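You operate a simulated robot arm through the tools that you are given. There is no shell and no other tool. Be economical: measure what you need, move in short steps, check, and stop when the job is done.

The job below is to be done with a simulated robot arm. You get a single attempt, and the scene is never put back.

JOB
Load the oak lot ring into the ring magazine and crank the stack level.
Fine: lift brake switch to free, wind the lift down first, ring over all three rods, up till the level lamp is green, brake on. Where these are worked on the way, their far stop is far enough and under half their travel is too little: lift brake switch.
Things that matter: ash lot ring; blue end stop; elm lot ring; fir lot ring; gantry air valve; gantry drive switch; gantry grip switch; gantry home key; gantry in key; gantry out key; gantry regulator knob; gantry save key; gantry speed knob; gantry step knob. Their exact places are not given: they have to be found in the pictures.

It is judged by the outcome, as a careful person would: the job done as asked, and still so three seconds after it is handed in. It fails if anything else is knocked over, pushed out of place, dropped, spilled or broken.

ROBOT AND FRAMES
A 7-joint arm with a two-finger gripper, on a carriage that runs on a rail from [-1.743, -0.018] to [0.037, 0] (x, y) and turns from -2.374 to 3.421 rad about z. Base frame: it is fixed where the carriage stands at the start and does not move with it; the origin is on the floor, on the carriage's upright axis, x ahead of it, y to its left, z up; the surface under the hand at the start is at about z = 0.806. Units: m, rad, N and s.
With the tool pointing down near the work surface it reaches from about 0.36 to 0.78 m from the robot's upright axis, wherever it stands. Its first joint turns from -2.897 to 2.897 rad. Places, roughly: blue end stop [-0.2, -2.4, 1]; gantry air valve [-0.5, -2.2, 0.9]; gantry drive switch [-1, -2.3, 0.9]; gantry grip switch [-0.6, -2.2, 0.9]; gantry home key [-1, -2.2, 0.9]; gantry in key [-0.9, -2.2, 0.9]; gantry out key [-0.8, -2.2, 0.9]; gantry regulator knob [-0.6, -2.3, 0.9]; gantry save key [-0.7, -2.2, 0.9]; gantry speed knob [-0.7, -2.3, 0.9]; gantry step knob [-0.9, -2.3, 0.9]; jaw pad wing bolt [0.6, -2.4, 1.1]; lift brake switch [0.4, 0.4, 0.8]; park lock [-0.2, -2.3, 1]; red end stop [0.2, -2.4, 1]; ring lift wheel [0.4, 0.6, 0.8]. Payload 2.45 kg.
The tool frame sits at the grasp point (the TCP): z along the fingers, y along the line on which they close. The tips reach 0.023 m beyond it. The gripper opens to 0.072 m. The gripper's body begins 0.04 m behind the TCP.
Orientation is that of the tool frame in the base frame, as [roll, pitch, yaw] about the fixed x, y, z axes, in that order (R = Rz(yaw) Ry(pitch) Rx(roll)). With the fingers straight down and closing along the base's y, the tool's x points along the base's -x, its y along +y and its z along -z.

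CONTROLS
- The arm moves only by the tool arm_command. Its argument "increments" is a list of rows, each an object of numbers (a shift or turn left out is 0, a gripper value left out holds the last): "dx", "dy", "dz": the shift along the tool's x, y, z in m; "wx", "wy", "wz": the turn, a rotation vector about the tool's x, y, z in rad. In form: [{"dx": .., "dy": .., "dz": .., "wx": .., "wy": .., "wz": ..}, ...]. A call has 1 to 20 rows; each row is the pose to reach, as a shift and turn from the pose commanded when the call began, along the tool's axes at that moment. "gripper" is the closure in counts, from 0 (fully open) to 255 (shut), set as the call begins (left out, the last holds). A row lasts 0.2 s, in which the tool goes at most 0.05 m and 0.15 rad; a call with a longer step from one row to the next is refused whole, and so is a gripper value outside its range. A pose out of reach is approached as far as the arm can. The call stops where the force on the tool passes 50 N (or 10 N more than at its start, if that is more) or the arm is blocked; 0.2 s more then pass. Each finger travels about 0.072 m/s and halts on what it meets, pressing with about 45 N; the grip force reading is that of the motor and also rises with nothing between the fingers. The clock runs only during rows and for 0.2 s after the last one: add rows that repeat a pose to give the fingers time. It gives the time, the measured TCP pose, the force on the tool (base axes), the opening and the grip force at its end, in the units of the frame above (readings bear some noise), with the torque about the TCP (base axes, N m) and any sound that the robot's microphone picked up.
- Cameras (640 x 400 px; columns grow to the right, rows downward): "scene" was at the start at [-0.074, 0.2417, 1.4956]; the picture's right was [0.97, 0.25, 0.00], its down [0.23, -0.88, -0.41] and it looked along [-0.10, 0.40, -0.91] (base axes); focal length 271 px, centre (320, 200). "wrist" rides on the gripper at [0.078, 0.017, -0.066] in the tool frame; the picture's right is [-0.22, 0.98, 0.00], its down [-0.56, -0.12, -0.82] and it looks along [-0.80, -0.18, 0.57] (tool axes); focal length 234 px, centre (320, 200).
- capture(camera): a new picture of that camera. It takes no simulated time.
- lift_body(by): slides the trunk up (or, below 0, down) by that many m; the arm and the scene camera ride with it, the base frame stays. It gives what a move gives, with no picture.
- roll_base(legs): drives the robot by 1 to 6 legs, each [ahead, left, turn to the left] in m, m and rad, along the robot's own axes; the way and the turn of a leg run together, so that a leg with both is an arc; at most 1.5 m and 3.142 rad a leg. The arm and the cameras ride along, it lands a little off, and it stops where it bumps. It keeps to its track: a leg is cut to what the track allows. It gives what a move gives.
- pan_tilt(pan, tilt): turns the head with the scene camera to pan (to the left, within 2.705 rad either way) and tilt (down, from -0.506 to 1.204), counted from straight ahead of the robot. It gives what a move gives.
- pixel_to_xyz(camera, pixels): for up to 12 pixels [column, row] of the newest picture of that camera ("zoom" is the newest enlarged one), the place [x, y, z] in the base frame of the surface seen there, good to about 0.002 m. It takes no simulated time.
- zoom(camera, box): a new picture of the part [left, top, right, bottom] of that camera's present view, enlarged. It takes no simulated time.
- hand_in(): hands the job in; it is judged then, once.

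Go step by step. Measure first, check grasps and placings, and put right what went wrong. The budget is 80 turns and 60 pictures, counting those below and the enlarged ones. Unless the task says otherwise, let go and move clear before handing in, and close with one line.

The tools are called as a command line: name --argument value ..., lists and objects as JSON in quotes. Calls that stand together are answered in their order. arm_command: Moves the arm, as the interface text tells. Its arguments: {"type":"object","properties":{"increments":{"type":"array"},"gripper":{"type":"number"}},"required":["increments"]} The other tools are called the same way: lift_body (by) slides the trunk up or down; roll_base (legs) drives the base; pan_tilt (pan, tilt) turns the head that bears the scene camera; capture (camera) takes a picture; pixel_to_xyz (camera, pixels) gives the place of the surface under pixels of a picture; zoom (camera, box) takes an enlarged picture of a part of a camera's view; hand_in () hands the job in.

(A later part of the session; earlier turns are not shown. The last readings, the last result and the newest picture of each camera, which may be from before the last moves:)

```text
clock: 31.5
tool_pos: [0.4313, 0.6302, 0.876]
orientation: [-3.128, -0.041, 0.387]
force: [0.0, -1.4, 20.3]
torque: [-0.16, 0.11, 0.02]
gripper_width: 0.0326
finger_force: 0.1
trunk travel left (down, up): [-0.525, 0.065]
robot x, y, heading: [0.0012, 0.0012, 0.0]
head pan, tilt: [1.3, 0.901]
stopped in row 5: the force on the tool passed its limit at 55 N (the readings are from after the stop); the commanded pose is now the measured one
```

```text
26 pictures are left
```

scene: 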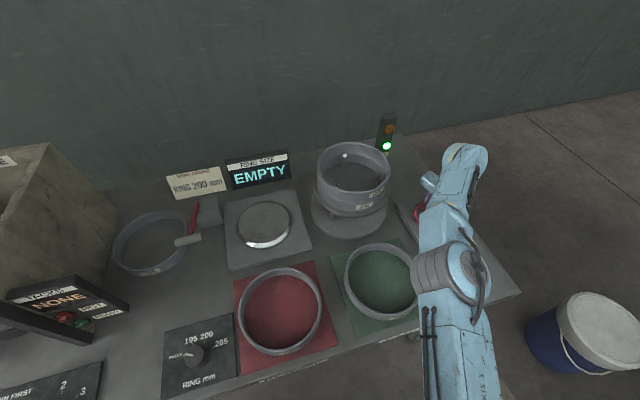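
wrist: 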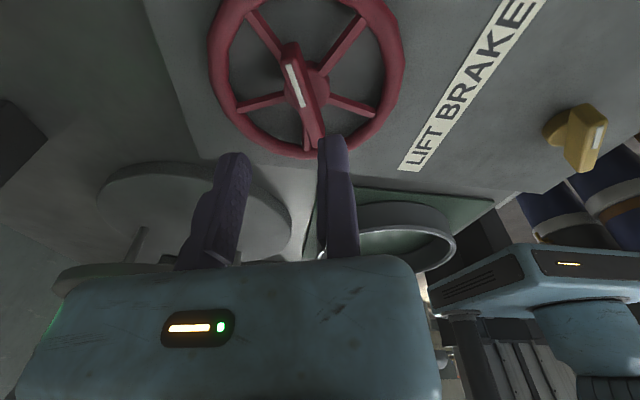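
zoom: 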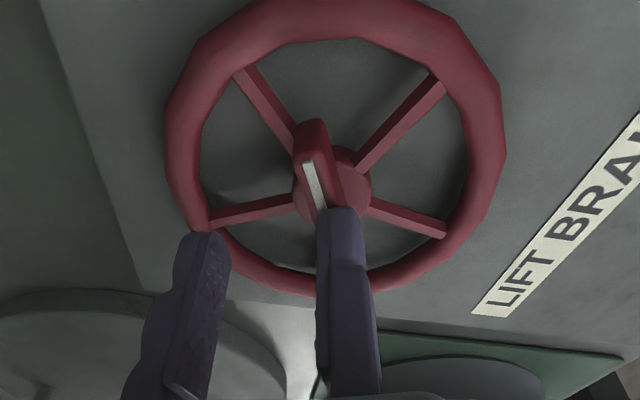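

The picture shows the right (+y) finger sitting on the bar: it hasn't moved between open and closed views, so this jaw is fixed with its face at about tool y = 0 and only the other finger moves. I'll lift, shift +y so the bar lies on the -y side of the fixed jaw, and descend.

arm_command --increments '[{"dz": -0.01, "wy": -0.03}, {"dz": -0.018, "wy": -0.035}, {"dz": -0.018, "dy": 0.012, "wy": -0.035}, {"dz": -0.018, "dy": 0.012, "wy": -0.035}]'

arm_command --increments '[{"dz": 0.008}, {"dz": 0.016}, {"dz": 0.02}, {"dz": 0.024}, {"dz": 0.028}, {"dz": 0.032}, {"dz": 0.032}]'

zoom --camera "wrist" --box '[160, 0, 480, 260]'

```text
clock: 32.5
tool_pos: [0.4343, 0.6178, 0.8888]
orientation: [-3.132, -0.002, 0.389]
force: [0.8, -0.5, -0.2]
torque: [0.02, -0.03, 0.0]
gripper_width: 0.0326
finger_force: 0.1
trunk travel left (down, up): [-0.525, 0.065]
robot x, y, heading: [0.0017, -0.0033, -0.002]
head pan, tilt: [1.3, 0.901]
```

```text
clock: 34.1
tool_pos: [0.4345, 0.6175, 0.859]
orientation: [-3.134, -0.003, 0.386]
force: [-0.6, -0.3, -0.2]
torque: [-0.04, 0.01, 0.0]
gripper_width: 0.0326
finger_force: 0.0
trunk travel left (down, up): [-0.525, 0.065]
robot x, y, heading: [-0.0004, -0.0011, 0.002]
head pan, tilt: [1.3, 0.901]
```

```text
1.54 times, centred on (320, 130) of wrist
```

zoom: 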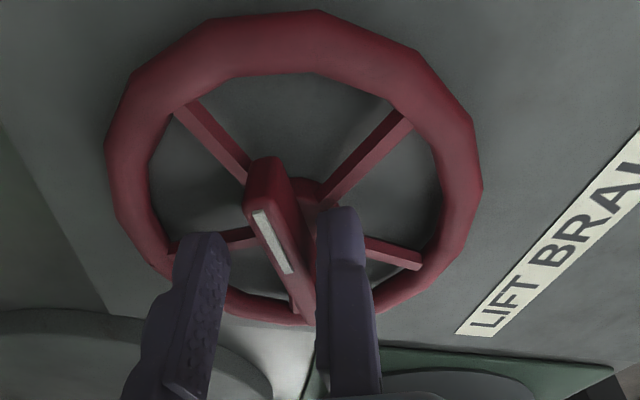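

The bar now lies between the jaws. I'll centre, grip, and turn counter-clockwise about 1.2 rad, keeping the pivot fixed.

arm_command --increments '[{"dx": -0.005, "dy": -0.003}, {"dx": -0.005, "dy": -0.003}]'

arm_command --increments '[{}, {}, {}]' --gripper 255

arm_command --increments '[{"wz": -0.12, "dx": 0.0006}, {"wz": -0.24, "dx": 0.0012, "dy": -0.0001}, {"wz": -0.36, "dx": 0.0018, "dy": -0.0003}, {"wz": -0.48, "dx": 0.0023, "dy": -0.0006}, {"wz": -0.6, "dx": 0.0028, "dy": -0.0009}, {"wz": -0.72, "dx": 0.0033, "dy": -0.0012}, {"wz": -0.84, "dx": 0.0037, "dy": -0.0017}, {"wz": -0.96, "dx": 0.0041, "dy": -0.0021}, {"wz": -1.08, "dx": 0.0044, "dy": -0.0026}, {"wz": -1.2, "dx": 0.0047, "dy": -0.0032}]'

capture --camera "scene"

```text
clock: 34.7
tool_pos: [0.4271, 0.6185, 0.8566]
orientation: [-3.134, -0.004, 0.391]
force: [-1.0, -0.2, 0.8]
torque: [-0.02, 0.0, -0.02]
gripper_width: 0.0323
finger_force: 0.1
trunk travel left (down, up): [-0.525, 0.065]
robot x, y, heading: [0.0007, 0.0002, -0.001]
head pan, tilt: [1.3, 0.901]
```

```text
clock: 35.5
tool_pos: [0.4281, 0.6196, 0.8574]
orientation: [-3.131, -0.002, 0.39]
force: [-1.0, 9.7, 1.3]
torque: [-0.28, -0.3, 0.0]
gripper_width: 0.0097
finger_force: 36.8
trunk travel left (down, up): [-0.525, 0.065]
robot x, y, heading: [-0.0009, 0.0, 0.004]
head pan, tilt: [1.3, 0.901]
```

```text
clock: 37.7
tool_pos: [0.4313, 0.6246, 0.8574]
orientation: [-3.14, -0.009, 1.592]
force: [-7.9, 3.4, -5.2]
torque: [-0.25, -0.18, -0.01]
gripper_width: 0.0099
finger_force: 37.4
trunk travel left (down, up): [-0.525, 0.065]
robot x, y, heading: [-0.0011, 0.0004, 0.007]
head pan, tilt: [1.3, 0.901]
```

```text
24 pictures are left
```

scene: 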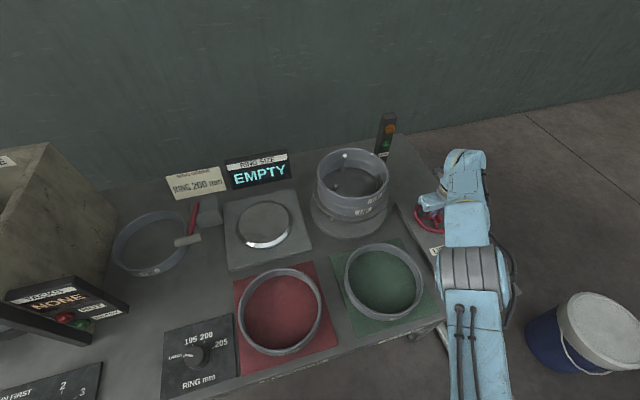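

Counter-clockwise lowers the stack and the green lamp has gone out. Continue 1.5 rad more.

arm_command --increments '[{"wz": -0.12, "dx": 0.0006}, {"wz": -0.24, "dx": 0.0012, "dy": -0.0001}, {"wz": -0.36, "dx": 0.0018, "dy": -0.0003}, {"wz": -0.48, "dx": 0.0023, "dy": -0.0006}, {"wz": -0.6, "dx": 0.0028, "dy": -0.0009}, {"wz": -0.72, "dx": 0.0033, "dy": -0.0012}, {"wz": -0.84, "dx": 0.0037, "dy": -0.0017}, {"wz": -0.96, "dx": 0.0041, "dy": -0.0021}, {"wz": -1.08, "dx": 0.0044, "dy": -0.0026}, {"wz": -1.2, "dx": 0.0047, "dy": -0.0032}, {"wz": -1.32, "dx": 0.0048, "dy": -0.0038}, {"wz": -1.44, "dx": 0.005, "dy": -0.0043}, {"wz": -1.55, "dx": 0.005, "dy": -0.005}]'

zoom --camera "scene" --box '[300, 100, 480, 260]'

pixel_to_xyz --camera "scene" --pixels '[[353, 202], [340, 200]]'

```text
clock: 40.5
tool_pos: [0.427, 0.6284, 0.8575]
orientation: [3.13, -0.001, -3.14]
force: [1.8, 20.7, 5.0]
torque: [-0.45, 1.28, -0.03]
gripper_width: 0.0099
finger_force: 37.5
trunk travel left (down, up): [-0.525, 0.065]
robot x, y, heading: [0.0012, 0.0006, -0.001]
head pan, tilt: [1.3, 0.901]
```

```text
2.50 times, centred on (390, 180) of scene
```

zoom: 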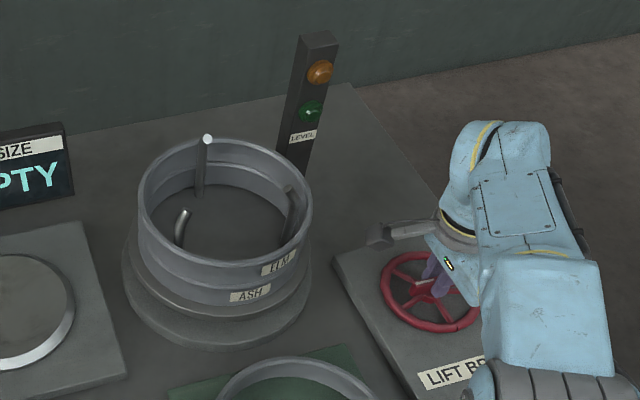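

```text
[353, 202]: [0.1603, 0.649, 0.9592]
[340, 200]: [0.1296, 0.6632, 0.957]
```

The platform is now much lower and the rods stand out: tips at (207,140), (185,212), (290,190) in the zoom. I'll measure them.

pixel_to_xyz --camera "zoom" --pixels '[[207, 140], [185, 211], [291, 188], [207, 258], [141, 200], [309, 200], [222, 139], [200, 195], [180, 245], [284, 230], [225, 215], [290, 250]]'

zoom --camera "scene" --box '[310, 140, 400, 210]'

```text
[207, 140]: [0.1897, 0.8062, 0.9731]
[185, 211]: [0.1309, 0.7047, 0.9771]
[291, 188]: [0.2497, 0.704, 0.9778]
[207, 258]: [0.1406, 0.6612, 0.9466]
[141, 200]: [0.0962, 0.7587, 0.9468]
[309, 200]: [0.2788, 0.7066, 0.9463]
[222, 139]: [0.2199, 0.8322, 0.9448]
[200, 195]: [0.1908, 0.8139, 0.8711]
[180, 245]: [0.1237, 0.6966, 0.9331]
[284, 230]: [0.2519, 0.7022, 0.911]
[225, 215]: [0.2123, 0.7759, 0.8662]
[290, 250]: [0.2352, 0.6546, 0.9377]
```

```text
5.71 times, centred on (355, 175) of scene
```

zoom: 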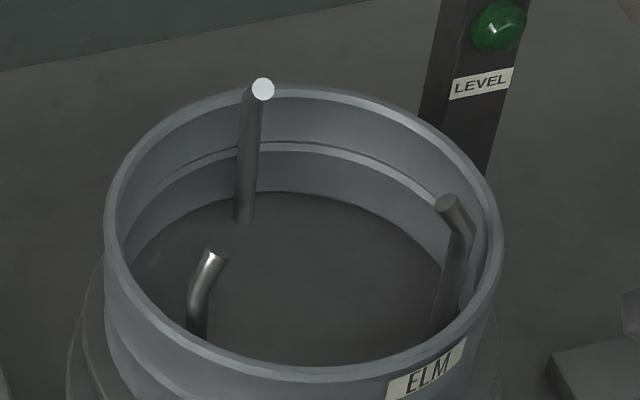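

Rods stand 3 cm above the ring tops (rim z≈0.946; rods centred at about (0.190, 0.738)). A little more lowering gives margin; I'll try another 0.6 rad with this grip.

arm_command --increments '[{"wz": -0.1, "dx": 0.0005, "dy": 0.003}, {"wz": -0.2, "dx": 0.001, "dy": 0.003}, {"wz": -0.3, "dx": 0.0015, "dy": 0.003}, {"wz": -0.4, "dx": 0.002, "dy": 0.003}, {"wz": -0.5, "dx": 0.0024, "dy": 0.003}, {"wz": -0.6, "dx": 0.0028, "dy": 0.002}]'

```text
clock: 41.9
tool_pos: [0.4238, 0.6295, 0.8583]
orientation: [3.133, 0.002, -2.543]
force: [-7.5, -13.3, -2.4]
torque: [-1.07, 0.59, -0.05]
gripper_width: 0.01
finger_force: 37.4
trunk travel left (down, up): [-0.525, 0.065]
robot x, y, heading: [-0.0018, 0.0008, -0.003]
head pan, tilt: [1.3, 0.901]
```

Lowered further. Now release the wheel, rise, and move over the near rim of the oak ring with yaw π (fixed jaw to go inside the ring).

arm_command --increments '[{}, {}, {"dz": -0.03}, {"dz": -0.07}, {"dz": -0.11}, {"dz": -0.15}, {"dz": -0.15, "dx": 0.04, "dy": -0.006, "wz": 0.1}, {"dz": -0.15, "dx": 0.08, "dy": -0.013, "wz": 0.2}, {"dz": -0.15, "dx": 0.12, "dy": -0.019, "wz": 0.3}, {"dz": -0.15, "dx": 0.16, "dy": -0.026, "wz": 0.4}, {"dz": -0.15, "dx": 0.2, "dy": -0.032, "wz": 0.5}, {"dz": -0.15, "dx": 0.24, "dy": -0.039, "wz": 0.6}, {"dz": -0.15, "dx": 0.28, "dy": -0.045, "wz": 0.6}, {"dz": -0.15, "dx": 0.315, "dy": -0.051, "wz": 0.6}, {"dz": -0.15, "dx": 0.315, "dy": -0.051, "wz": 0.6}]' --gripper 140

capture --camera "scene"

capture --camera "wrist"

```text
clock: 45.1
tool_pos: [0.3022, 0.6559, 1.0803]
orientation: [3.133, -0.001, 3.14]
force: [0.4, -1.0, -0.1]
torque: [0.01, 0.0, 0.0]
gripper_width: 0.0326
finger_force: 0.1
out of reach, approached as far as the arm can: row 6, 7, 8, 9, 10, 11, 12, 13, 14, 15
trunk travel left (down, up): [-0.525, 0.065]
robot x, y, heading: [-0.0018, -0.0026, -0.002]
head pan, tilt: [1.3, 0.901]
```

```text
21 pictures are left
```

scene: 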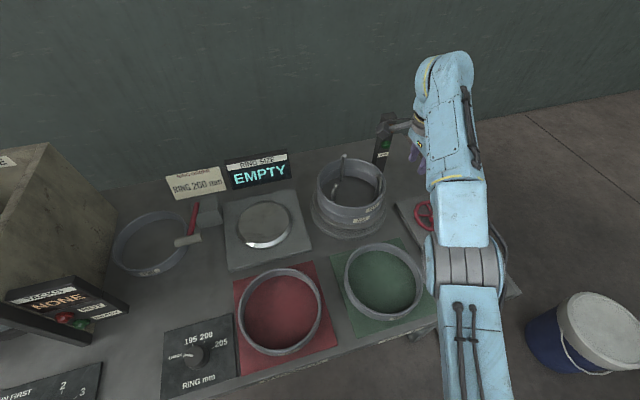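

```text
20 pictures are left
```

wrist: 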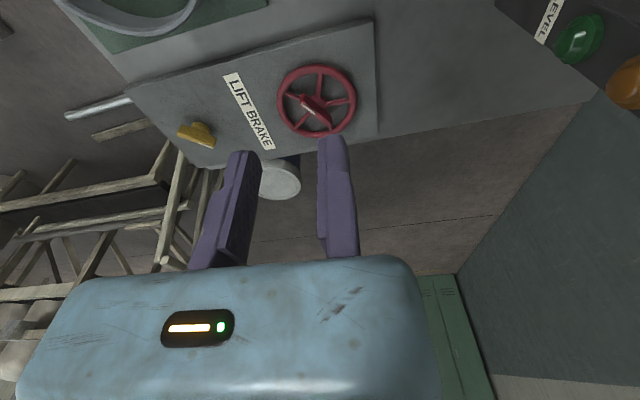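

The stack stays down. The arm only came partway; I'll send a hold row to see where the commanded pose is.

arm_command --increments '[{}, {}]'

```text
clock: 45.7
tool_pos: [0.3039, 0.6556, 1.0802]
orientation: [3.133, -0.002, 3.14]
force: [0.2, 0.7, -0.4]
torque: [0.02, 0.04, -0.01]
gripper_width: 0.0326
finger_force: 0.1
trunk travel left (down, up): [-0.525, 0.065]
robot x, y, heading: [0.0002, 0.0008, -0.003]
head pan, tilt: [1.3, 0.901]
```

arm_command --increments '[{"dx": 0.014, "dy": -0.031}, {"dx": 0.028, "dy": -0.062}, {"dx": 0.042, "dy": -0.092}, {"dx": 0.056, "dy": -0.123}, {"dx": 0.07, "dy": -0.154}, {"dx": 0.084, "dy": -0.185}, {"dx": 0.098, "dy": -0.215}, {"dx": 0.112, "dy": -0.246, "dz": 0.03}, {"dx": 0.112, "dy": -0.246, "dz": 0.07}, {"dx": 0.112, "dy": -0.246, "dz": 0.09}, {"dx": 0.112, "dy": -0.246, "dz": 0.09}]' --gripper 60

capture --camera "wrist"

capture --camera "scene"

```text
clock: 48.1
tool_pos: [0.2434, 0.6707, 1.0916]
orientation: [3.133, -0.004, 3.138]
force: [0.2, -0.4, 1.1]
torque: [0.04, 0.0, 0.01]
gripper_width: 0.0551
finger_force: 0.0
out of reach, approached as far as the arm can: row 1, 2, 3, 4, 5, 6, 7, 8, 9, 10, 11
trunk travel left (down, up): [-0.525, 0.065]
robot x, y, heading: [0.0051, -0.0023, -0.002]
head pan, tilt: [1.3, 0.901]
```

```text
19 pictures are left
```

wrist: 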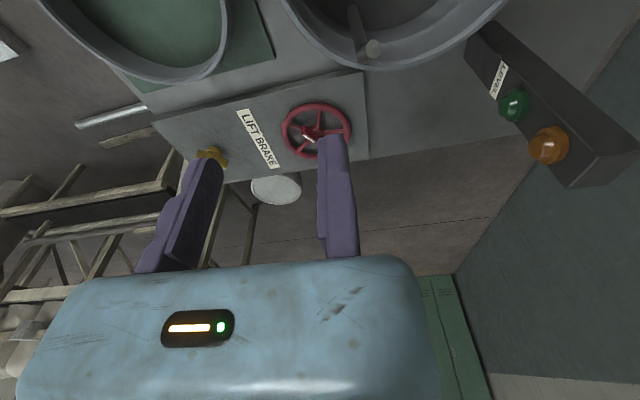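

```text
18 pictures are left
```

scene: 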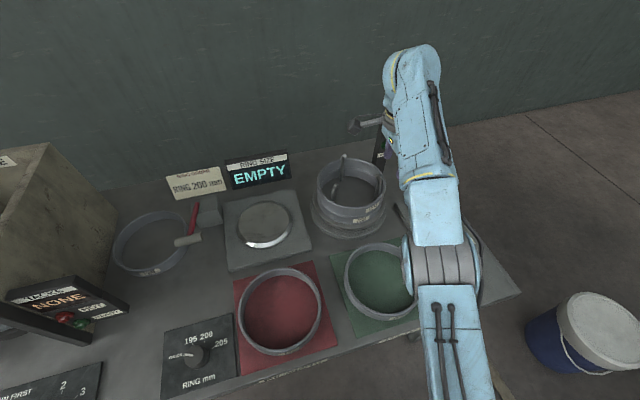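

The arm seems to be at a joint limit after the counter-clockwise turning. I'll unwind the wrist clockwise in place, then retreat.

arm_command --increments '[{"wz": 0.14}, {"wz": 0.28}, {"wz": 0.42}, {"wz": 0.56}, {"wz": 0.7}, {"wz": 0.84}, {"wz": 0.98}, {"wz": 1.12}, {"wz": 1.26}, {"wz": 1.26, "dx": 0.012, "dy": -0.03}, {"wz": 1.26, "dx": 0.024, "dy": -0.06}, {"wz": 1.26, "dx": 0.036, "dy": -0.1}, {"wz": 1.26, "dx": 0.036, "dy": -0.14}, {"wz": 1.26, "dx": 0.036, "dy": -0.18}, {"wz": 1.26, "dx": 0.036, "dy": -0.22}, {"wz": 1.26, "dx": 0.036, "dy": -0.22}]'

```text
clock: 51.5
tool_pos: [0.2619, 0.6404, 1.1543]
orientation: [3.141, -0.01, 1.879]
force: [-0.4, 0.2, 0.9]
torque: [-0.02, -0.02, 0.0]
gripper_width: 0.055
finger_force: 0.0
out of reach, approached as far as the arm can: row 10, 11, 12, 13, 14, 15, 16
trunk travel left (down, up): [-0.525, 0.065]
robot x, y, heading: [-0.0009, -0.0011, -0.002]
head pan, tilt: [1.3, 0.901]
```

Retraction seems limited unless higher; I'll rise first, then retract.

arm_command --increments '[{"dz": -0.04}, {"dz": -0.08}, {"dz": -0.12}, {"dz": -0.15}, {"dz": -0.15, "dx": -0.04}, {"dz": -0.15, "dx": -0.08}, {"dz": -0.15, "dx": -0.12}, {"dz": -0.15, "dx": -0.16}, {"dz": -0.15, "dx": -0.2}, {"dz": -0.15, "dx": -0.2}]'

capture --camera "scene"

```text
clock: 53.7
tool_pos: [0.3134, 0.4499, 1.2971]
orientation: [3.141, -0.009, 1.878]
force: [-0.4, 0.1, 0.9]
torque: [0.01, 0.05, 0.02]
gripper_width: 0.0549
finger_force: 0.0
out of reach, approached as far as the arm can: row 1, 2, 3, 4, 5, 6
trunk travel left (down, up): [-0.525, 0.065]
robot x, y, heading: [0.002, 0.0019, -0.003]
head pan, tilt: [1.3, 0.901]
```

```text
17 pictures are left
```

scene: 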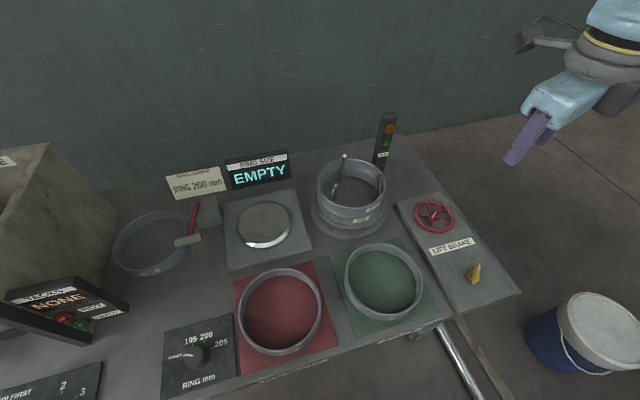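

Retraction worked and the view is clear. I'll measure the oak ring and stack precisely.

zoom --camera "scene" --box '[300, 145, 440, 330]'

pixel_to_xyz --camera "scene" --pixels '[[345, 157], [335, 183], [378, 179], [318, 185], [384, 185], [350, 208], [358, 160], [347, 285], [420, 278], [386, 316], [381, 246], [360, 310]]'

```text
2.16 times, centred on (370, 238) of scene
```

zoom: 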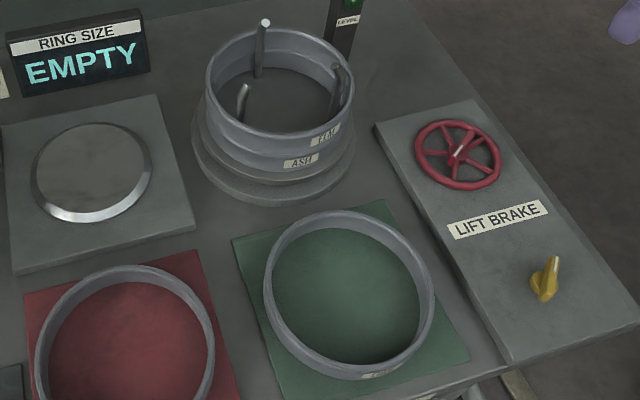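

```text
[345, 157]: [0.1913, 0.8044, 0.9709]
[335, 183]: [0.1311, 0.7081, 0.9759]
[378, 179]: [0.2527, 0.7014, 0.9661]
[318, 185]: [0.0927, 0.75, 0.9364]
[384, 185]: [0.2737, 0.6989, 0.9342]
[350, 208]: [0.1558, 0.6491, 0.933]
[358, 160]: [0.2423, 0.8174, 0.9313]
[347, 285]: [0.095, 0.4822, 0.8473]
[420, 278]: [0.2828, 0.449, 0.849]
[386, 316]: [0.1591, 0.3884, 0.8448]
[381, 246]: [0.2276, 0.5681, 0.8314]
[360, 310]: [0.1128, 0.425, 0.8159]
```

pixel_to_xyz --camera "zoom" --pixels '[[267, 288], [431, 290], [270, 300], [428, 320], [300, 345], [345, 372], [320, 360], [345, 215], [290, 240], [400, 235], [385, 360], [368, 374]]'

```text
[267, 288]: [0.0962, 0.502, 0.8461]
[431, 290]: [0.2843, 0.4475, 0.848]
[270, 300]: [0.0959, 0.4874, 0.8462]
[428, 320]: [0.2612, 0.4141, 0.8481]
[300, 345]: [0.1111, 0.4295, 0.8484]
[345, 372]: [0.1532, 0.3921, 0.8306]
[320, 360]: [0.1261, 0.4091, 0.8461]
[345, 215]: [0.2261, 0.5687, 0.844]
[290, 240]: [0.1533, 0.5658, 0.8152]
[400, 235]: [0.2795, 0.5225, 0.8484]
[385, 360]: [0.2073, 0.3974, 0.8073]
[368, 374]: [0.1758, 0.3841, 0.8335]
```

Oak centre ≈ (0.192, 0.480), wall radius ≈ 0.0965, top z 0.847; magazine centre ≈ (0.189, 0.738), stack top ≈ 0.935. I'll go above the oak's near rim at yaw π.

arm_command --increments '[{"dx": -0.0018, "dy": -0.013, "wz": -0.13}, {"dx": -0.0035, "dy": -0.027, "wz": -0.26}, {"dx": -0.0053, "dy": -0.04, "wz": -0.39}, {"dx": -0.007, "dy": -0.053, "wz": -0.52}, {"dx": -0.009, "dy": -0.066, "wz": -0.65, "dz": 0.03}, {"dx": -0.0106, "dy": -0.08, "wz": -0.78, "dz": 0.06}, {"dx": -0.0124, "dy": -0.093, "wz": -0.91, "dz": 0.09}, {"dx": -0.014, "dy": -0.106, "wz": -1.04, "dz": 0.12}, {"dx": -0.016, "dy": -0.12, "wz": -1.17, "dz": 0.15}, {"dx": -0.0177, "dy": -0.1326, "wz": -1.262, "dz": 0.18}, {"dx": -0.0177, "dy": -0.1326, "wz": -1.262, "dz": 0.22}, {"dx": -0.0177, "dy": -0.1326, "wz": -1.262, "dz": 0.26}, {"dx": -0.0177, "dy": -0.1326, "wz": -1.262, "dz": 0.3}, {"dx": -0.0177, "dy": -0.1326, "wz": -1.262, "dz": 0.34}, {"dx": -0.0177, "dy": -0.1326, "wz": -1.262, "dz": 0.38}, {"dx": -0.0177, "dy": -0.1326, "wz": -1.262, "dz": 0.38}]' --gripper 60

```text
clock: 57.1
tool_pos: [0.1927, 0.3944, 0.9161]
orientation: [3.131, -0.003, 3.141]
force: [0.7, 0.5, -0.8]
torque: [0.0, 0.05, 0.01]
gripper_width: 0.0552
finger_force: 0.1
trunk travel left (down, up): [-0.525, 0.065]
robot x, y, heading: [-0.0007, 0.0012, -0.003]
head pan, tilt: [1.3, 0.901]
```

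capture --camera "wrist"

pixel_to_xyz --camera "wrist" --pixels '[[320, 70], [310, 90], [300, 60], [330, 100], [322, 150], [335, 145], [320, 30]]'

```text
15 pictures are left
```

wrist: 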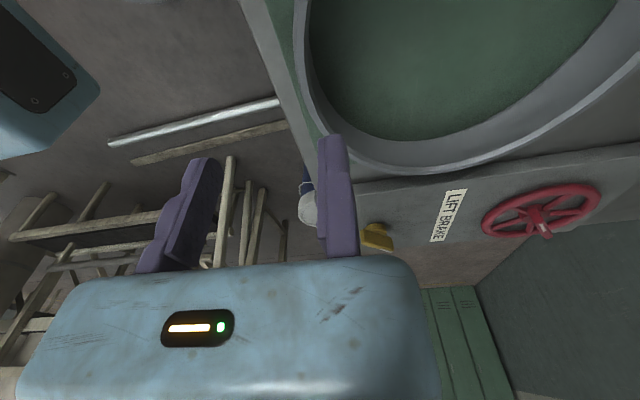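

```text
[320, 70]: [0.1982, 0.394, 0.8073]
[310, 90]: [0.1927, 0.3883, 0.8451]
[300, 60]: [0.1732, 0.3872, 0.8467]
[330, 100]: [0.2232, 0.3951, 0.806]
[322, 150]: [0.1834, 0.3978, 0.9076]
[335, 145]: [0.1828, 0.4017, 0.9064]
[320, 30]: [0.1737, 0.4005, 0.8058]
```

The rim at x=0.193 is at y≈0.388; fixed jaw face ≈0.395. I'll shift +3 mm and descend so the jaw enters inside the ring.

arm_command --increments '[{"dy": 0.003, "dz": 0.02}, {"dy": 0.003, "dz": 0.04}, {"dy": 0.003, "dz": 0.055}, {"dy": 0.003, "dz": 0.065}, {"dy": 0.003, "dz": 0.073}, {"dy": 0.003, "dz": 0.076}, {"dy": 0.003, "dz": 0.076}]'

capture --camera "wrist"

```text
clock: 58.7
tool_pos: [0.1947, 0.398, 0.8373]
orientation: [3.134, -0.002, 3.139]
force: [0.2, -0.3, 0.5]
torque: [0.02, 0.0, 0.02]
gripper_width: 0.0552
finger_force: 0.0
trunk travel left (down, up): [-0.525, 0.065]
robot x, y, heading: [0.0014, -0.0004, -0.0]
head pan, tilt: [1.3, 0.901]
```

```text
14 pictures are left
```

wrist: 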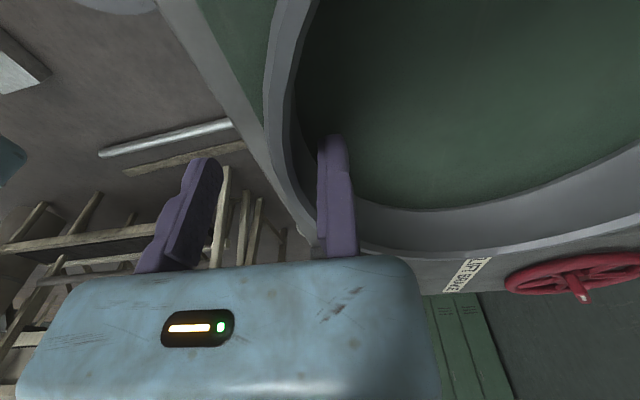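

The fixed jaw is inside the wall with a small gap. I'll shift back 4 mm and close.

arm_command --increments '[{"dy": -0.004}, {"dy": -0.004}, {"dy": -0.004}, {"dy": -0.004}, {"dy": -0.004}, {"dy": -0.004}]' --gripper 255

arm_command --increments '[{"dz": -0.01}, {"dz": -0.02}, {"dz": -0.03}, {"dz": -0.03}]'

capture --camera "scene"

```text
clock: 60.1
tool_pos: [0.1943, 0.3928, 0.84]
orientation: [3.132, -0.002, 3.141]
force: [0.9, -1.5, 3.4]
torque: [-0.36, -0.09, 0.03]
gripper_width: 0.0072
finger_force: 35.9
trunk travel left (down, up): [-0.525, 0.065]
robot x, y, heading: [-0.0026, -0.0011, -0.001]
head pan, tilt: [1.3, 0.901]
```

```text
clock: 61.1
tool_pos: [0.1957, 0.3929, 0.8687]
orientation: [3.132, -0.001, -3.14]
force: [0.4, 0.0, -3.0]
torque: [-0.27, -0.02, -0.02]
gripper_width: 0.0072
finger_force: 35.3
trunk travel left (down, up): [-0.525, 0.065]
robot x, y, heading: [-0.0011, -0.0003, 0.004]
head pan, tilt: [1.3, 0.901]
```

```text
13 pictures are left
```

scene: 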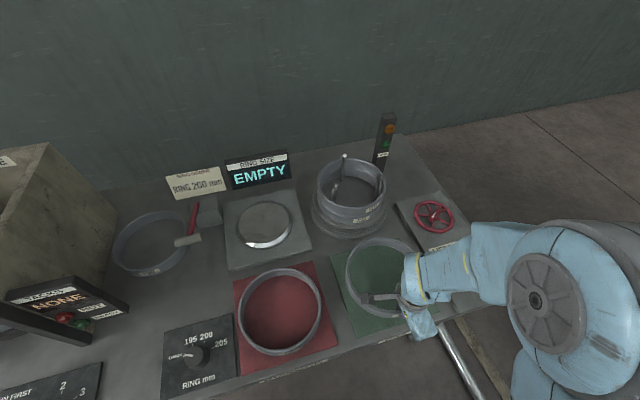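

The ring is held (3 N, 7 mm wall), level. I'll lift clear of the rod tips.

arm_command --increments '[{"dz": -0.03}, {"dz": -0.06}, {"dz": -0.09}, {"dz": -0.12}, {"dz": -0.15}, {"dz": -0.175}, {"dz": -0.175}]'

```text
clock: 62.7
tool_pos: [0.1942, 0.3937, 1.0455]
orientation: [3.133, -0.003, 3.141]
force: [0.9, -0.4, -3.1]
torque: [-0.26, 0.0, -0.01]
gripper_width: 0.0075
finger_force: 34.8
trunk travel left (down, up): [-0.525, 0.065]
robot x, y, heading: [0.0014, 0.0008, 0.001]
head pan, tilt: [1.3, 0.901]
```

Now carry it forward over the magazine.

arm_command --increments '[{"dy": 0.025}, {"dy": 0.05}, {"dy": 0.075, "dx": 0.001}, {"dy": 0.1, "dx": 0.001}, {"dy": 0.125, "dx": 0.002}, {"dy": 0.15, "dx": 0.002}, {"dy": 0.175, "dx": 0.003}, {"dy": 0.2, "dx": 0.003}, {"dy": 0.225, "dx": 0.003}, {"dy": 0.245, "dx": 0.003}, {"dy": 0.255, "dx": 0.003}, {"dy": 0.255, "dx": 0.003}]'

capture --camera "scene"

zoom --camera "scene" --box '[300, 110, 420, 250]'

```text
clock: 65.3
tool_pos: [0.1912, 0.6477, 1.0469]
orientation: [3.133, -0.001, -3.141]
force: [0.4, -0.2, -4.3]
torque: [-0.24, 0.0, -0.02]
gripper_width: 0.0074
finger_force: 34.8
trunk travel left (down, up): [-0.525, 0.065]
robot x, y, heading: [-0.0006, -0.0024, -0.002]
head pan, tilt: [1.3, 0.901]
```

```text
12 pictures are left
```

scene: 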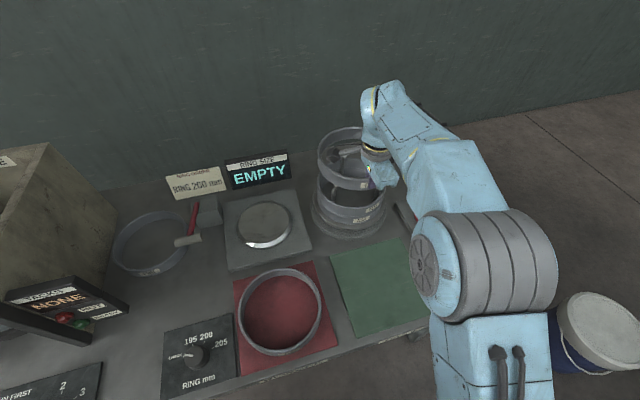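

```text
2.86 times, centred on (360, 180) of scene
```

zoom: 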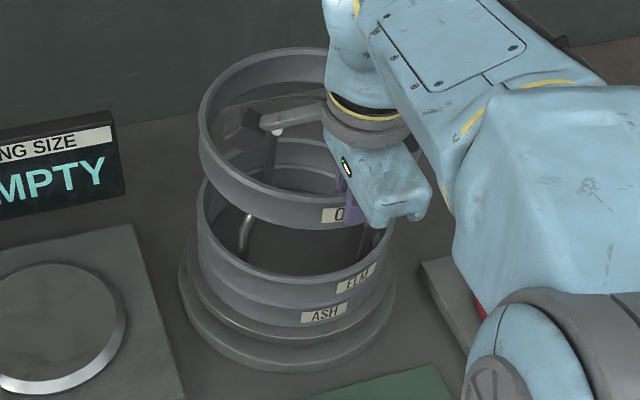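

pixel_to_xyz --camera "zoom" --pixels '[[203, 120], [206, 100], [215, 158], [240, 185], [270, 205], [300, 212], [300, 50], [260, 58], [225, 78], [197, 210], [215, 240], [255, 267]]'

```text
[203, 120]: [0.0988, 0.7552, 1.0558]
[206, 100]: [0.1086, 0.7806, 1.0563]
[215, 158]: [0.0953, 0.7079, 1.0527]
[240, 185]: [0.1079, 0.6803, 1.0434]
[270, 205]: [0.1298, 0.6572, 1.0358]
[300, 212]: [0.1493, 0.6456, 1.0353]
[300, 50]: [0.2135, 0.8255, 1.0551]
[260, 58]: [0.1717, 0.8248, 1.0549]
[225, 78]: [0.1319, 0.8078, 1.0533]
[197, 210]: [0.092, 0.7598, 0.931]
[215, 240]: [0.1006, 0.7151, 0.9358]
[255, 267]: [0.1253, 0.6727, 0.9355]
```

Oak centre now ≈ (0.190, 0.732); I need (0.190, 0.738). Shift +5 mm in y and lower gently over the rods.

arm_command --increments '[{"dy": 0.0055}, {"dy": 0.0055, "dz": 0.012}, {"dy": 0.0055, "dz": 0.024}, {"dy": 0.0055, "dz": 0.036}, {"dy": 0.0055, "dz": 0.046}, {"dy": 0.0055, "dz": 0.056}, {"dy": 0.0055, "dz": 0.064}, {"dy": 0.0055, "dz": 0.07}, {"dy": 0.0055, "dz": 0.07}]'

zoom --camera "scene" --box '[300, 110, 420, 250]'

```text
clock: 67.3
tool_pos: [0.1932, 0.6532, 0.9759]
orientation: [3.133, -0.002, 3.14]
force: [0.5, 0.3, -4.3]
torque: [-0.23, 0.01, -0.05]
gripper_width: 0.0072
finger_force: 35.2
trunk travel left (down, up): [-0.525, 0.065]
robot x, y, heading: [0.0, -0.0023, 0.002]
head pan, tilt: [1.3, 0.901]
```

```text
2.86 times, centred on (360, 180) of scene
```

zoom: 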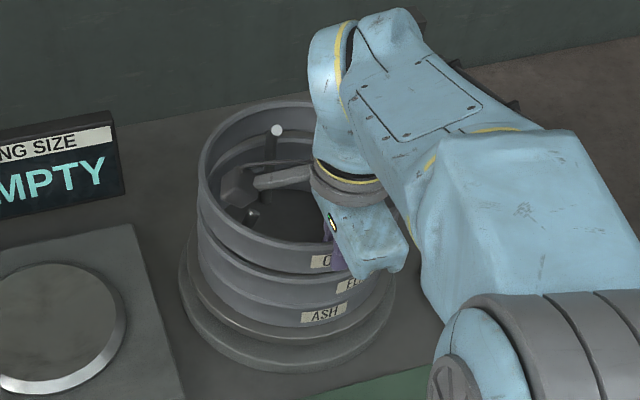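

The ring is around the rods with no contact force. Lower the last centimetre gently.

arm_command --increments '[{"dz": 0.003}, {"dz": 0.006}, {"dz": 0.008}, {"dz": 0.01}]'

```text
clock: 68.3
tool_pos: [0.1921, 0.6531, 0.9666]
orientation: [3.132, -0.002, 3.139]
force: [0.1, 0.3, -2.7]
torque: [-0.27, -0.01, -0.03]
gripper_width: 0.0069
finger_force: 35.2
trunk travel left (down, up): [-0.525, 0.065]
robot x, y, heading: [-0.0019, -0.0033, 0.002]
head pan, tilt: [1.3, 0.901]
```

arm_command --increments '[{"dz": 0.002}, {"dz": 0.004}, {"dz": 0.004}]'

```text
clock: 69.1
tool_pos: [0.1921, 0.6537, 0.9621]
orientation: [3.132, -0.002, 3.139]
force: [-0.2, 1.7, 1.8]
torque: [-0.2, 0.0, 0.0]
gripper_width: 0.0072
finger_force: 34.8
trunk travel left (down, up): [-0.525, 0.065]
robot x, y, heading: [-0.0017, 0.0015, -0.008]
head pan, tilt: [1.3, 0.901]
```

Contact (force changed sign). Release, ease the jaw off the wall, and rise.

arm_command --increments '[{}, {}, {"dy": 0.003}, {"dy": 0.003}, {"dy": 0.003, "dz": -0.02}, {"dy": 0.003, "dz": -0.05}, {"dy": 0.003, "dz": -0.09}, {"dy": 0.003, "dz": -0.13}, {"dy": 0.003, "dz": -0.13}]' --gripper 140

zoom --camera "scene" --box '[300, 110, 420, 250]'

```text
clock: 71.1
tool_pos: [0.1928, 0.6586, 1.0933]
orientation: [3.131, -0.001, -3.141]
force: [0.1, -0.4, 0.9]
torque: [0.0, 0.01, 0.0]
gripper_width: 0.0323
finger_force: 0.0
trunk travel left (down, up): [-0.525, 0.065]
robot x, y, heading: [-0.0001, 0.0008, -0.001]
head pan, tilt: [1.3, 0.901]
```

```text
2.86 times, centred on (360, 180) of scene
```

zoom: 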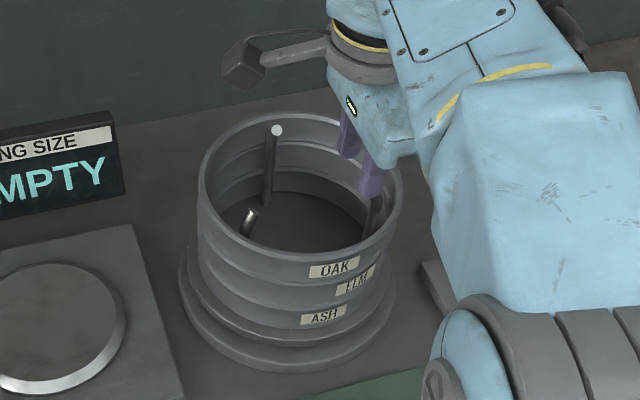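

Oak sits squarely on elm, around the rods. Now back to the wheel: go above it, then turn to yaw -2.543 matching the bar.

arm_command --increments '[{"dx": -0.04, "dy": -0.005}, {"dx": -0.08, "dy": -0.01}, {"dx": -0.12, "dy": -0.015}, {"dx": -0.16, "dy": -0.019}, {"dx": -0.2, "dy": -0.023}, {"dx": -0.229, "dy": -0.027}, {"dx": -0.229, "dy": -0.027, "dz": 0.03, "wz": -0.12}, {"dx": -0.229, "dy": -0.027, "dz": 0.06, "wz": -0.24}, {"dx": -0.229, "dy": -0.027, "dz": 0.09, "wz": -0.36}, {"dx": -0.229, "dy": -0.027, "dz": 0.12, "wz": -0.48}, {"dx": -0.229, "dy": -0.027, "dz": 0.15, "wz": -0.6}, {"dx": -0.229, "dy": -0.027, "dz": 0.17, "wz": -0.6}, {"dx": -0.229, "dy": -0.027, "dz": 0.18, "wz": -0.6}, {"dx": -0.229, "dy": -0.027, "dz": 0.18, "wz": -0.6}]'

capture --camera "wrist"

```text
clock: 74.1
tool_pos: [0.4225, 0.6332, 0.9119]
orientation: [3.132, 0.003, -2.541]
force: [1.2, -0.3, 0.8]
torque: [-0.02, 0.0, 0.01]
gripper_width: 0.0324
finger_force: 0.0
out of reach, approached as far as the arm can: row 4, 5, 6, 7, 8, 12, 13, 14
trunk travel left (down, up): [-0.525, 0.065]
robot x, y, heading: [-0.0004, -0.0014, 0.004]
head pan, tilt: [1.3, 0.901]
```

```text
8 pictures are left
```

wrist: 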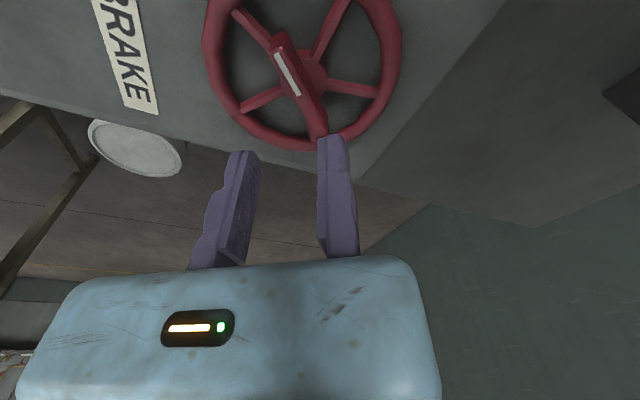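

The bar lies just left of the fixed jaw's line, aligned. Descend and grip.

arm_command --increments '[{"dz": 0.015}, {"dz": 0.03}, {"dz": 0.038}, {"dz": 0.045}, {"dz": 0.052}, {"dz": 0.052}]'

arm_command --increments '[{"dy": -0.002}, {"dy": -0.002}, {"dy": -0.002}, {"dy": -0.002}]' --gripper 255

```text
clock: 75.5
tool_pos: [0.4246, 0.6353, 0.8602]
orientation: [3.134, 0.003, -2.545]
force: [0.2, -0.5, 0.8]
torque: [-0.03, 0.02, -0.01]
gripper_width: 0.0326
finger_force: 0.0
trunk travel left (down, up): [-0.525, 0.065]
robot x, y, heading: [0.0028, 0.0011, -0.003]
head pan, tilt: [1.3, 0.901]
```

```text
clock: 76.5
tool_pos: [0.4288, 0.6324, 0.8594]
orientation: [3.134, 0.001, -2.546]
force: [6.7, -18.5, -2.2]
torque: [-0.54, -0.33, 0.11]
gripper_width: 0.0099
finger_force: 37.3
trunk travel left (down, up): [-0.525, 0.065]
robot x, y, heading: [0.0002, -0.0003, -0.0]
head pan, tilt: [1.3, 0.901]
```

Gripped. Turn clockwise 0.85 rad (estimate ~1.03 to level), then check the lamp.

arm_command --increments '[{"dy": -0.002, "wz": 0.1, "dx": -0.0005}, {"dy": -0.002, "wz": 0.22, "dx": -0.001}, {"dy": -0.002, "wz": 0.34, "dx": -0.0016}, {"dy": -0.0025, "wz": 0.46, "dx": -0.0022}, {"dy": -0.003, "wz": 0.58, "dx": -0.0027}, {"dy": -0.003, "wz": 0.7, "dx": -0.0032}, {"dy": -0.0035, "wz": 0.8, "dx": -0.0036}, {"dy": -0.004, "wz": 0.85, "dx": -0.0038}, {"dy": -0.004, "wz": 0.85, "dx": -0.0038}]'

zoom --camera "scene" --box '[300, 90, 440, 250]'

```text
clock: 78.5
tool_pos: [0.4313, 0.6306, 0.8596]
orientation: [3.134, -0.003, 2.888]
force: [6.2, -42.1, -7.4]
torque: [-0.76, -0.19, 0.29]
gripper_width: 0.012
finger_force: 39.2
trunk travel left (down, up): [-0.525, 0.065]
robot x, y, heading: [0.0017, 0.0007, -0.004]
head pan, tilt: [1.3, 0.901]
```

```text
2.50 times, centred on (370, 170) of scene
```

zoom: 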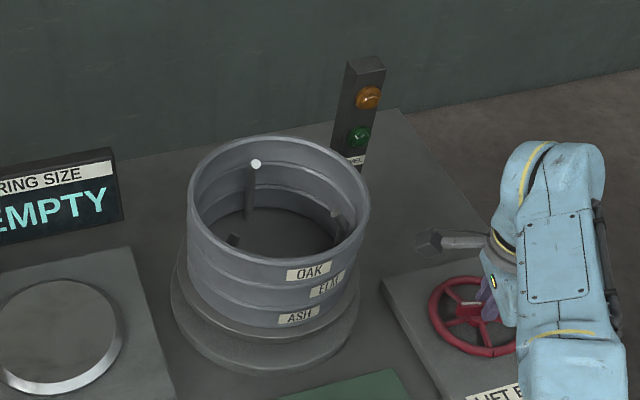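

Lamp still dark; side load is 42 N, so I'll relieve it. Measure the oak rim height.

pixel_to_xyz --camera "zoom" --pixels '[[190, 200], [200, 170], [225, 247], [240, 143], [200, 228], [255, 164]]'

arm_command --increments '[{"dy": -0.004}, {"dy": -0.005}]'

```text
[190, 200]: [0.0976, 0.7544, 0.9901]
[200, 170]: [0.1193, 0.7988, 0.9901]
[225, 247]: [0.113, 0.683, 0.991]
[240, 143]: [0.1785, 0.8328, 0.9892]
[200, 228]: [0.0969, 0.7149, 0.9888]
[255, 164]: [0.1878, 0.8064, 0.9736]
```

```text
clock: 79.1
tool_pos: [0.4316, 0.6287, 0.8603]
orientation: [3.133, -0.006, 2.89]
force: [3.5, -40.1, -6.7]
torque: [-0.74, -0.14, 0.24]
gripper_width: 0.0112
finger_force: 38.5
out of reach, approached as far as the arm can: row 2
trunk travel left (down, up): [-0.525, 0.065]
robot x, y, heading: [-0.0034, 0.0019, 0.001]
head pan, tilt: [1.3, 0.901]
```

Rim at 0.990, about 4–5 mm short of level, i.e. ~0.25 rad. Turn 0.2 more.

arm_command --increments '[{"wz": 0.07, "dy": -0.002}, {"wz": 0.14, "dy": -0.003}, {"wz": 0.2, "dy": -0.004}, {"wz": 0.2, "dy": -0.004}]'

zoom --camera "scene" --box '[300, 90, 440, 250]'

pixel_to_xyz --camera "zoom" --pixels '[[190, 199], [200, 169], [225, 245], [240, 141], [200, 226]]'

```text
clock: 80.1
tool_pos: [0.4326, 0.6298, 0.8606]
orientation: [3.134, -0.005, 2.69]
force: [-1.2, -42.4, -4.8]
torque: [-0.77, -0.06, 0.18]
gripper_width: 0.0117
finger_force: 38.6
out of reach, approached as far as the arm can: row 2, 3, 4
trunk travel left (down, up): [-0.525, 0.065]
robot x, y, heading: [0.0029, -0.0021, 0.004]
head pan, tilt: [1.3, 0.901]
```

```text
2.50 times, centred on (370, 170) of scene
```

zoom: 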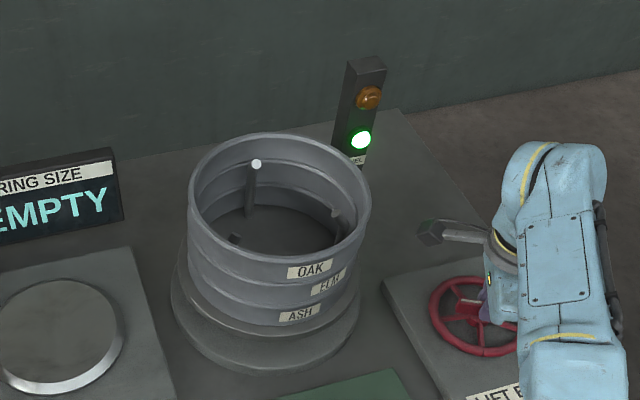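

```text
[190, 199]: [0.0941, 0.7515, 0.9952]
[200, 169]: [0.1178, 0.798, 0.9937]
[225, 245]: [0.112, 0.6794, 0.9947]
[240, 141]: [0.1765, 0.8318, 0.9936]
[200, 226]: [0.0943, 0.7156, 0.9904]
```

The level lamp is green, rim 0.9945. Now release gently and rise a little, then check the lamp holds later.

arm_command --increments '[{}, {}, {}, {"dz": -0.02}, {"dz": -0.05}, {"dz": -0.08}, {"dz": -0.08}]' --gripper 140

```text
clock: 81.7
tool_pos: [0.4315, 0.6298, 0.9395]
orientation: [3.135, -0.006, 2.691]
force: [0.1, 0.1, 0.7]
torque: [-0.02, -0.02, -0.02]
gripper_width: 0.0323
finger_force: 0.1
trunk travel left (down, up): [-0.525, 0.065]
robot x, y, heading: [0.0013, 0.001, 0.001]
head pan, tilt: [1.3, 0.901]
```

Released at z 0.94. Now unwind the wrist to yaw 0.785, then move over the brake switch at this height.

arm_command --increments '[{"wz": 0.14, "dz": -0.01}, {"wz": 0.28, "dz": -0.02}, {"wz": 0.42, "dz": -0.03}, {"wz": 0.56, "dz": -0.03}, {"wz": 0.7, "dz": -0.03}, {"wz": 0.84, "dz": -0.03}, {"wz": 0.98, "dz": -0.03}, {"wz": 1.12, "dz": -0.03}, {"wz": 1.26, "dz": -0.03}, {"wz": 1.4, "dz": -0.03}, {"wz": 1.54, "dz": -0.03}, {"wz": 1.68, "dz": -0.03}, {"wz": 1.82, "dz": -0.03}, {"wz": 1.906, "dz": -0.03}, {"wz": 1.906, "dz": -0.03, "dx": -0.018, "dy": -0.038}, {"wz": 1.906, "dz": -0.03, "dx": -0.036, "dy": -0.075}, {"wz": 1.906, "dz": -0.03, "dx": -0.053, "dy": -0.113}, {"wz": 1.906, "dz": -0.03, "dx": -0.071, "dy": -0.15}, {"wz": 1.906, "dz": -0.03, "dx": -0.089, "dy": -0.188}, {"wz": 1.906, "dz": -0.03, "dx": -0.089, "dy": -0.188}]'

```text
clock: 85.9
tool_pos: [0.4893, 0.5786, 0.9956]
orientation: [-3.133, -0.003, 0.786]
force: [0.3, 0.0, -0.1]
torque: [-0.02, -0.02, 0.0]
gripper_width: 0.0325
finger_force: 0.1
out of reach, approached as far as the arm can: row 1, 2, 3, 4, 5, 6, 7, 8, 9, 10, 11, 12, 13, 14, 15, 16, 17, 18, 19, 20
trunk travel left (down, up): [-0.525, 0.065]
robot x, y, heading: [0.0031, 0.0004, -0.003]
head pan, tilt: [1.3, 0.901]
```

Same retraction limit; rise first, then retract, then descend.

arm_command --increments '[{"dz": -0.045}, {"dz": -0.09}, {"dz": -0.135}, {"dz": -0.18}, {"dz": -0.22}, {"dz": -0.26}, {"dz": -0.3}, {"dz": -0.3, "dx": -0.03, "dy": 0.014}, {"dz": -0.3, "dx": -0.06, "dy": 0.028}, {"dz": -0.3, "dx": -0.09, "dy": 0.042}, {"dz": -0.3, "dx": -0.12, "dy": 0.056}, {"dz": -0.3, "dx": -0.152, "dy": 0.07}, {"dz": -0.3, "dx": -0.152, "dy": 0.07}]'

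```text
clock: 88.7
tool_pos: [0.433, 0.408, 1.2971]
orientation: [-3.133, -0.005, 0.784]
force: [0.7, -0.2, 0.8]
torque: [0.02, 0.0, 0.01]
gripper_width: 0.0323
finger_force: 0.0
out of reach, approached as far as the arm can: row 1, 2, 3, 4, 5, 6, 7, 8, 9, 10
trunk travel left (down, up): [-0.525, 0.065]
robot x, y, heading: [0.0003, -0.0032, 0.002]
head pan, tilt: [1.3, 0.901]
```

arm_command --increments '[{"dx": 0.008, "dy": -0.0114, "dz": 0.04}, {"dx": 0.008, "dy": -0.0114, "dz": 0.08}, {"dx": 0.008, "dy": -0.0114, "dz": 0.12}, {"dx": 0.008, "dy": -0.0114, "dz": 0.16}, {"dx": 0.008, "dy": -0.0114, "dz": 0.2}, {"dx": 0.008, "dy": -0.0114, "dz": 0.24}, {"dx": 0.008, "dy": -0.0114, "dz": 0.28}, {"dx": 0.008, "dy": -0.0114, "dz": 0.32}, {"dx": 0.008, "dy": -0.0114, "dz": 0.36}, {"dx": 0.008, "dy": -0.0114, "dz": 0.385}, {"dx": 0.008, "dy": -0.0114, "dz": 0.385}]'

capture --camera "wrist"

```text
clock: 91.1
tool_pos: [0.4317, 0.4269, 0.915]
orientation: [-3.134, -0.007, 0.785]
force: [0.4, -0.8, -0.3]
torque: [-0.03, 0.0, -0.03]
gripper_width: 0.0325
finger_force: 0.0
trunk travel left (down, up): [-0.525, 0.065]
robot x, y, heading: [0.0003, -0.0012, 0.003]
head pan, tilt: [1.3, 0.901]
```

```text
5 pictures are left
```

wrist: 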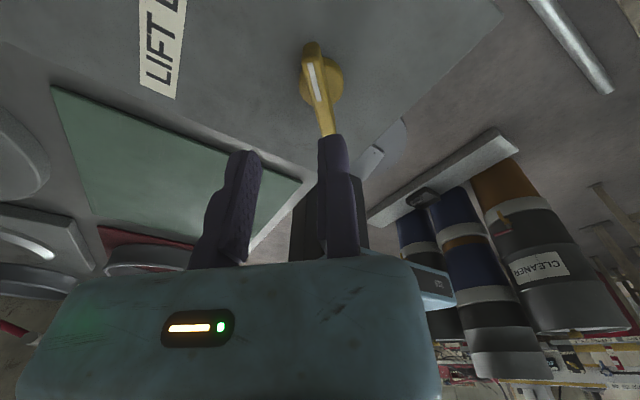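

pixel_to_xyz --camera "wrist" --pixels '[[310, 60], [319, 98], [325, 125], [331, 128], [321, 110]]'

```text
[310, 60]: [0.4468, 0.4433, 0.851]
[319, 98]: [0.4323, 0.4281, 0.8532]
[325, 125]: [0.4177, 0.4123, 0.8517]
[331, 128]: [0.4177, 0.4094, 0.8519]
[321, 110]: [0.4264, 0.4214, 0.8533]
```

The bar is right under the fixed jaw line; shift +8.5 mm in tool y, 4 mm back in x, then descend.

arm_command --increments '[{"dx": -0.004, "dy": 0.0085}, {"dx": -0.004, "dy": 0.0085, "dz": 0.015}, {"dx": -0.004, "dy": 0.0085, "dz": 0.03}, {"dx": -0.004, "dy": 0.0085, "dz": 0.04}, {"dx": -0.004, "dy": 0.0085, "dz": 0.048}, {"dx": -0.004, "dy": 0.0085, "dz": 0.055}, {"dx": -0.004, "dy": 0.0085, "dz": 0.055}]'

arm_command --increments '[{"dy": -0.003}, {"dy": -0.003}, {"dy": -0.003}, {"dy": -0.003}]' --gripper 255

```text
clock: 92.7
tool_pos: [0.4365, 0.4187, 0.8578]
orientation: [-3.136, -0.005, 0.786]
force: [0.0, 0.5, 0.0]
torque: [0.03, -0.01, -0.02]
gripper_width: 0.0325
finger_force: 0.1
trunk travel left (down, up): [-0.525, 0.065]
robot x, y, heading: [0.0002, 0.0013, 0.007]
head pan, tilt: [1.3, 0.901]
```

```text
clock: 93.7
tool_pos: [0.433, 0.4233, 0.8584]
orientation: [-3.132, -0.006, 0.788]
force: [-9.7, 9.9, 1.5]
torque: [-0.23, -0.2, 0.43]
gripper_width: 0.0097
finger_force: 37.0
trunk travel left (down, up): [-0.525, 0.065]
robot x, y, heading: [-0.0029, -0.0013, 0.004]
head pan, tilt: [1.3, 0.901]
```

Gripped (9.7 mm). Turn counter-clockwise ~90° to the brake-on stop.

arm_command --increments '[{"wz": -0.12, "dx": 0.0006, "dy": -0.001}, {"wz": -0.24, "dx": 0.0012, "dy": -0.0011}, {"wz": -0.36, "dx": 0.0018, "dy": -0.0013}, {"wz": -0.48, "dx": 0.0023, "dy": -0.0016}, {"wz": -0.6, "dx": 0.0028, "dy": -0.0019}, {"wz": -0.72, "dx": 0.0033, "dy": -0.0022}, {"wz": -0.84, "dx": 0.0037, "dy": -0.0027}, {"wz": -0.96, "dx": 0.0041, "dy": -0.0031}, {"wz": -1.08, "dx": 0.0044, "dy": -0.0036}, {"wz": -1.2, "dx": 0.0047, "dy": -0.0042}, {"wz": -1.32, "dx": 0.0048, "dy": -0.0048}, {"wz": -1.44, "dx": 0.005, "dy": -0.0053}, {"wz": -1.52, "dx": 0.005, "dy": -0.006}, {"wz": -1.58, "dx": 0.005, "dy": -0.006}]'

```text
clock: 96.7
tool_pos: [0.4321, 0.4291, 0.8599]
orientation: [3.14, -0.009, 2.367]
force: [-32.7, 0.9, -8.0]
torque: [-0.12, 0.52, -0.12]
gripper_width: 0.01
finger_force: 37.1
trunk travel left (down, up): [-0.525, 0.065]
robot x, y, heading: [-0.0027, 0.0014, -0.001]
head pan, tilt: [1.3, 0.901]
```

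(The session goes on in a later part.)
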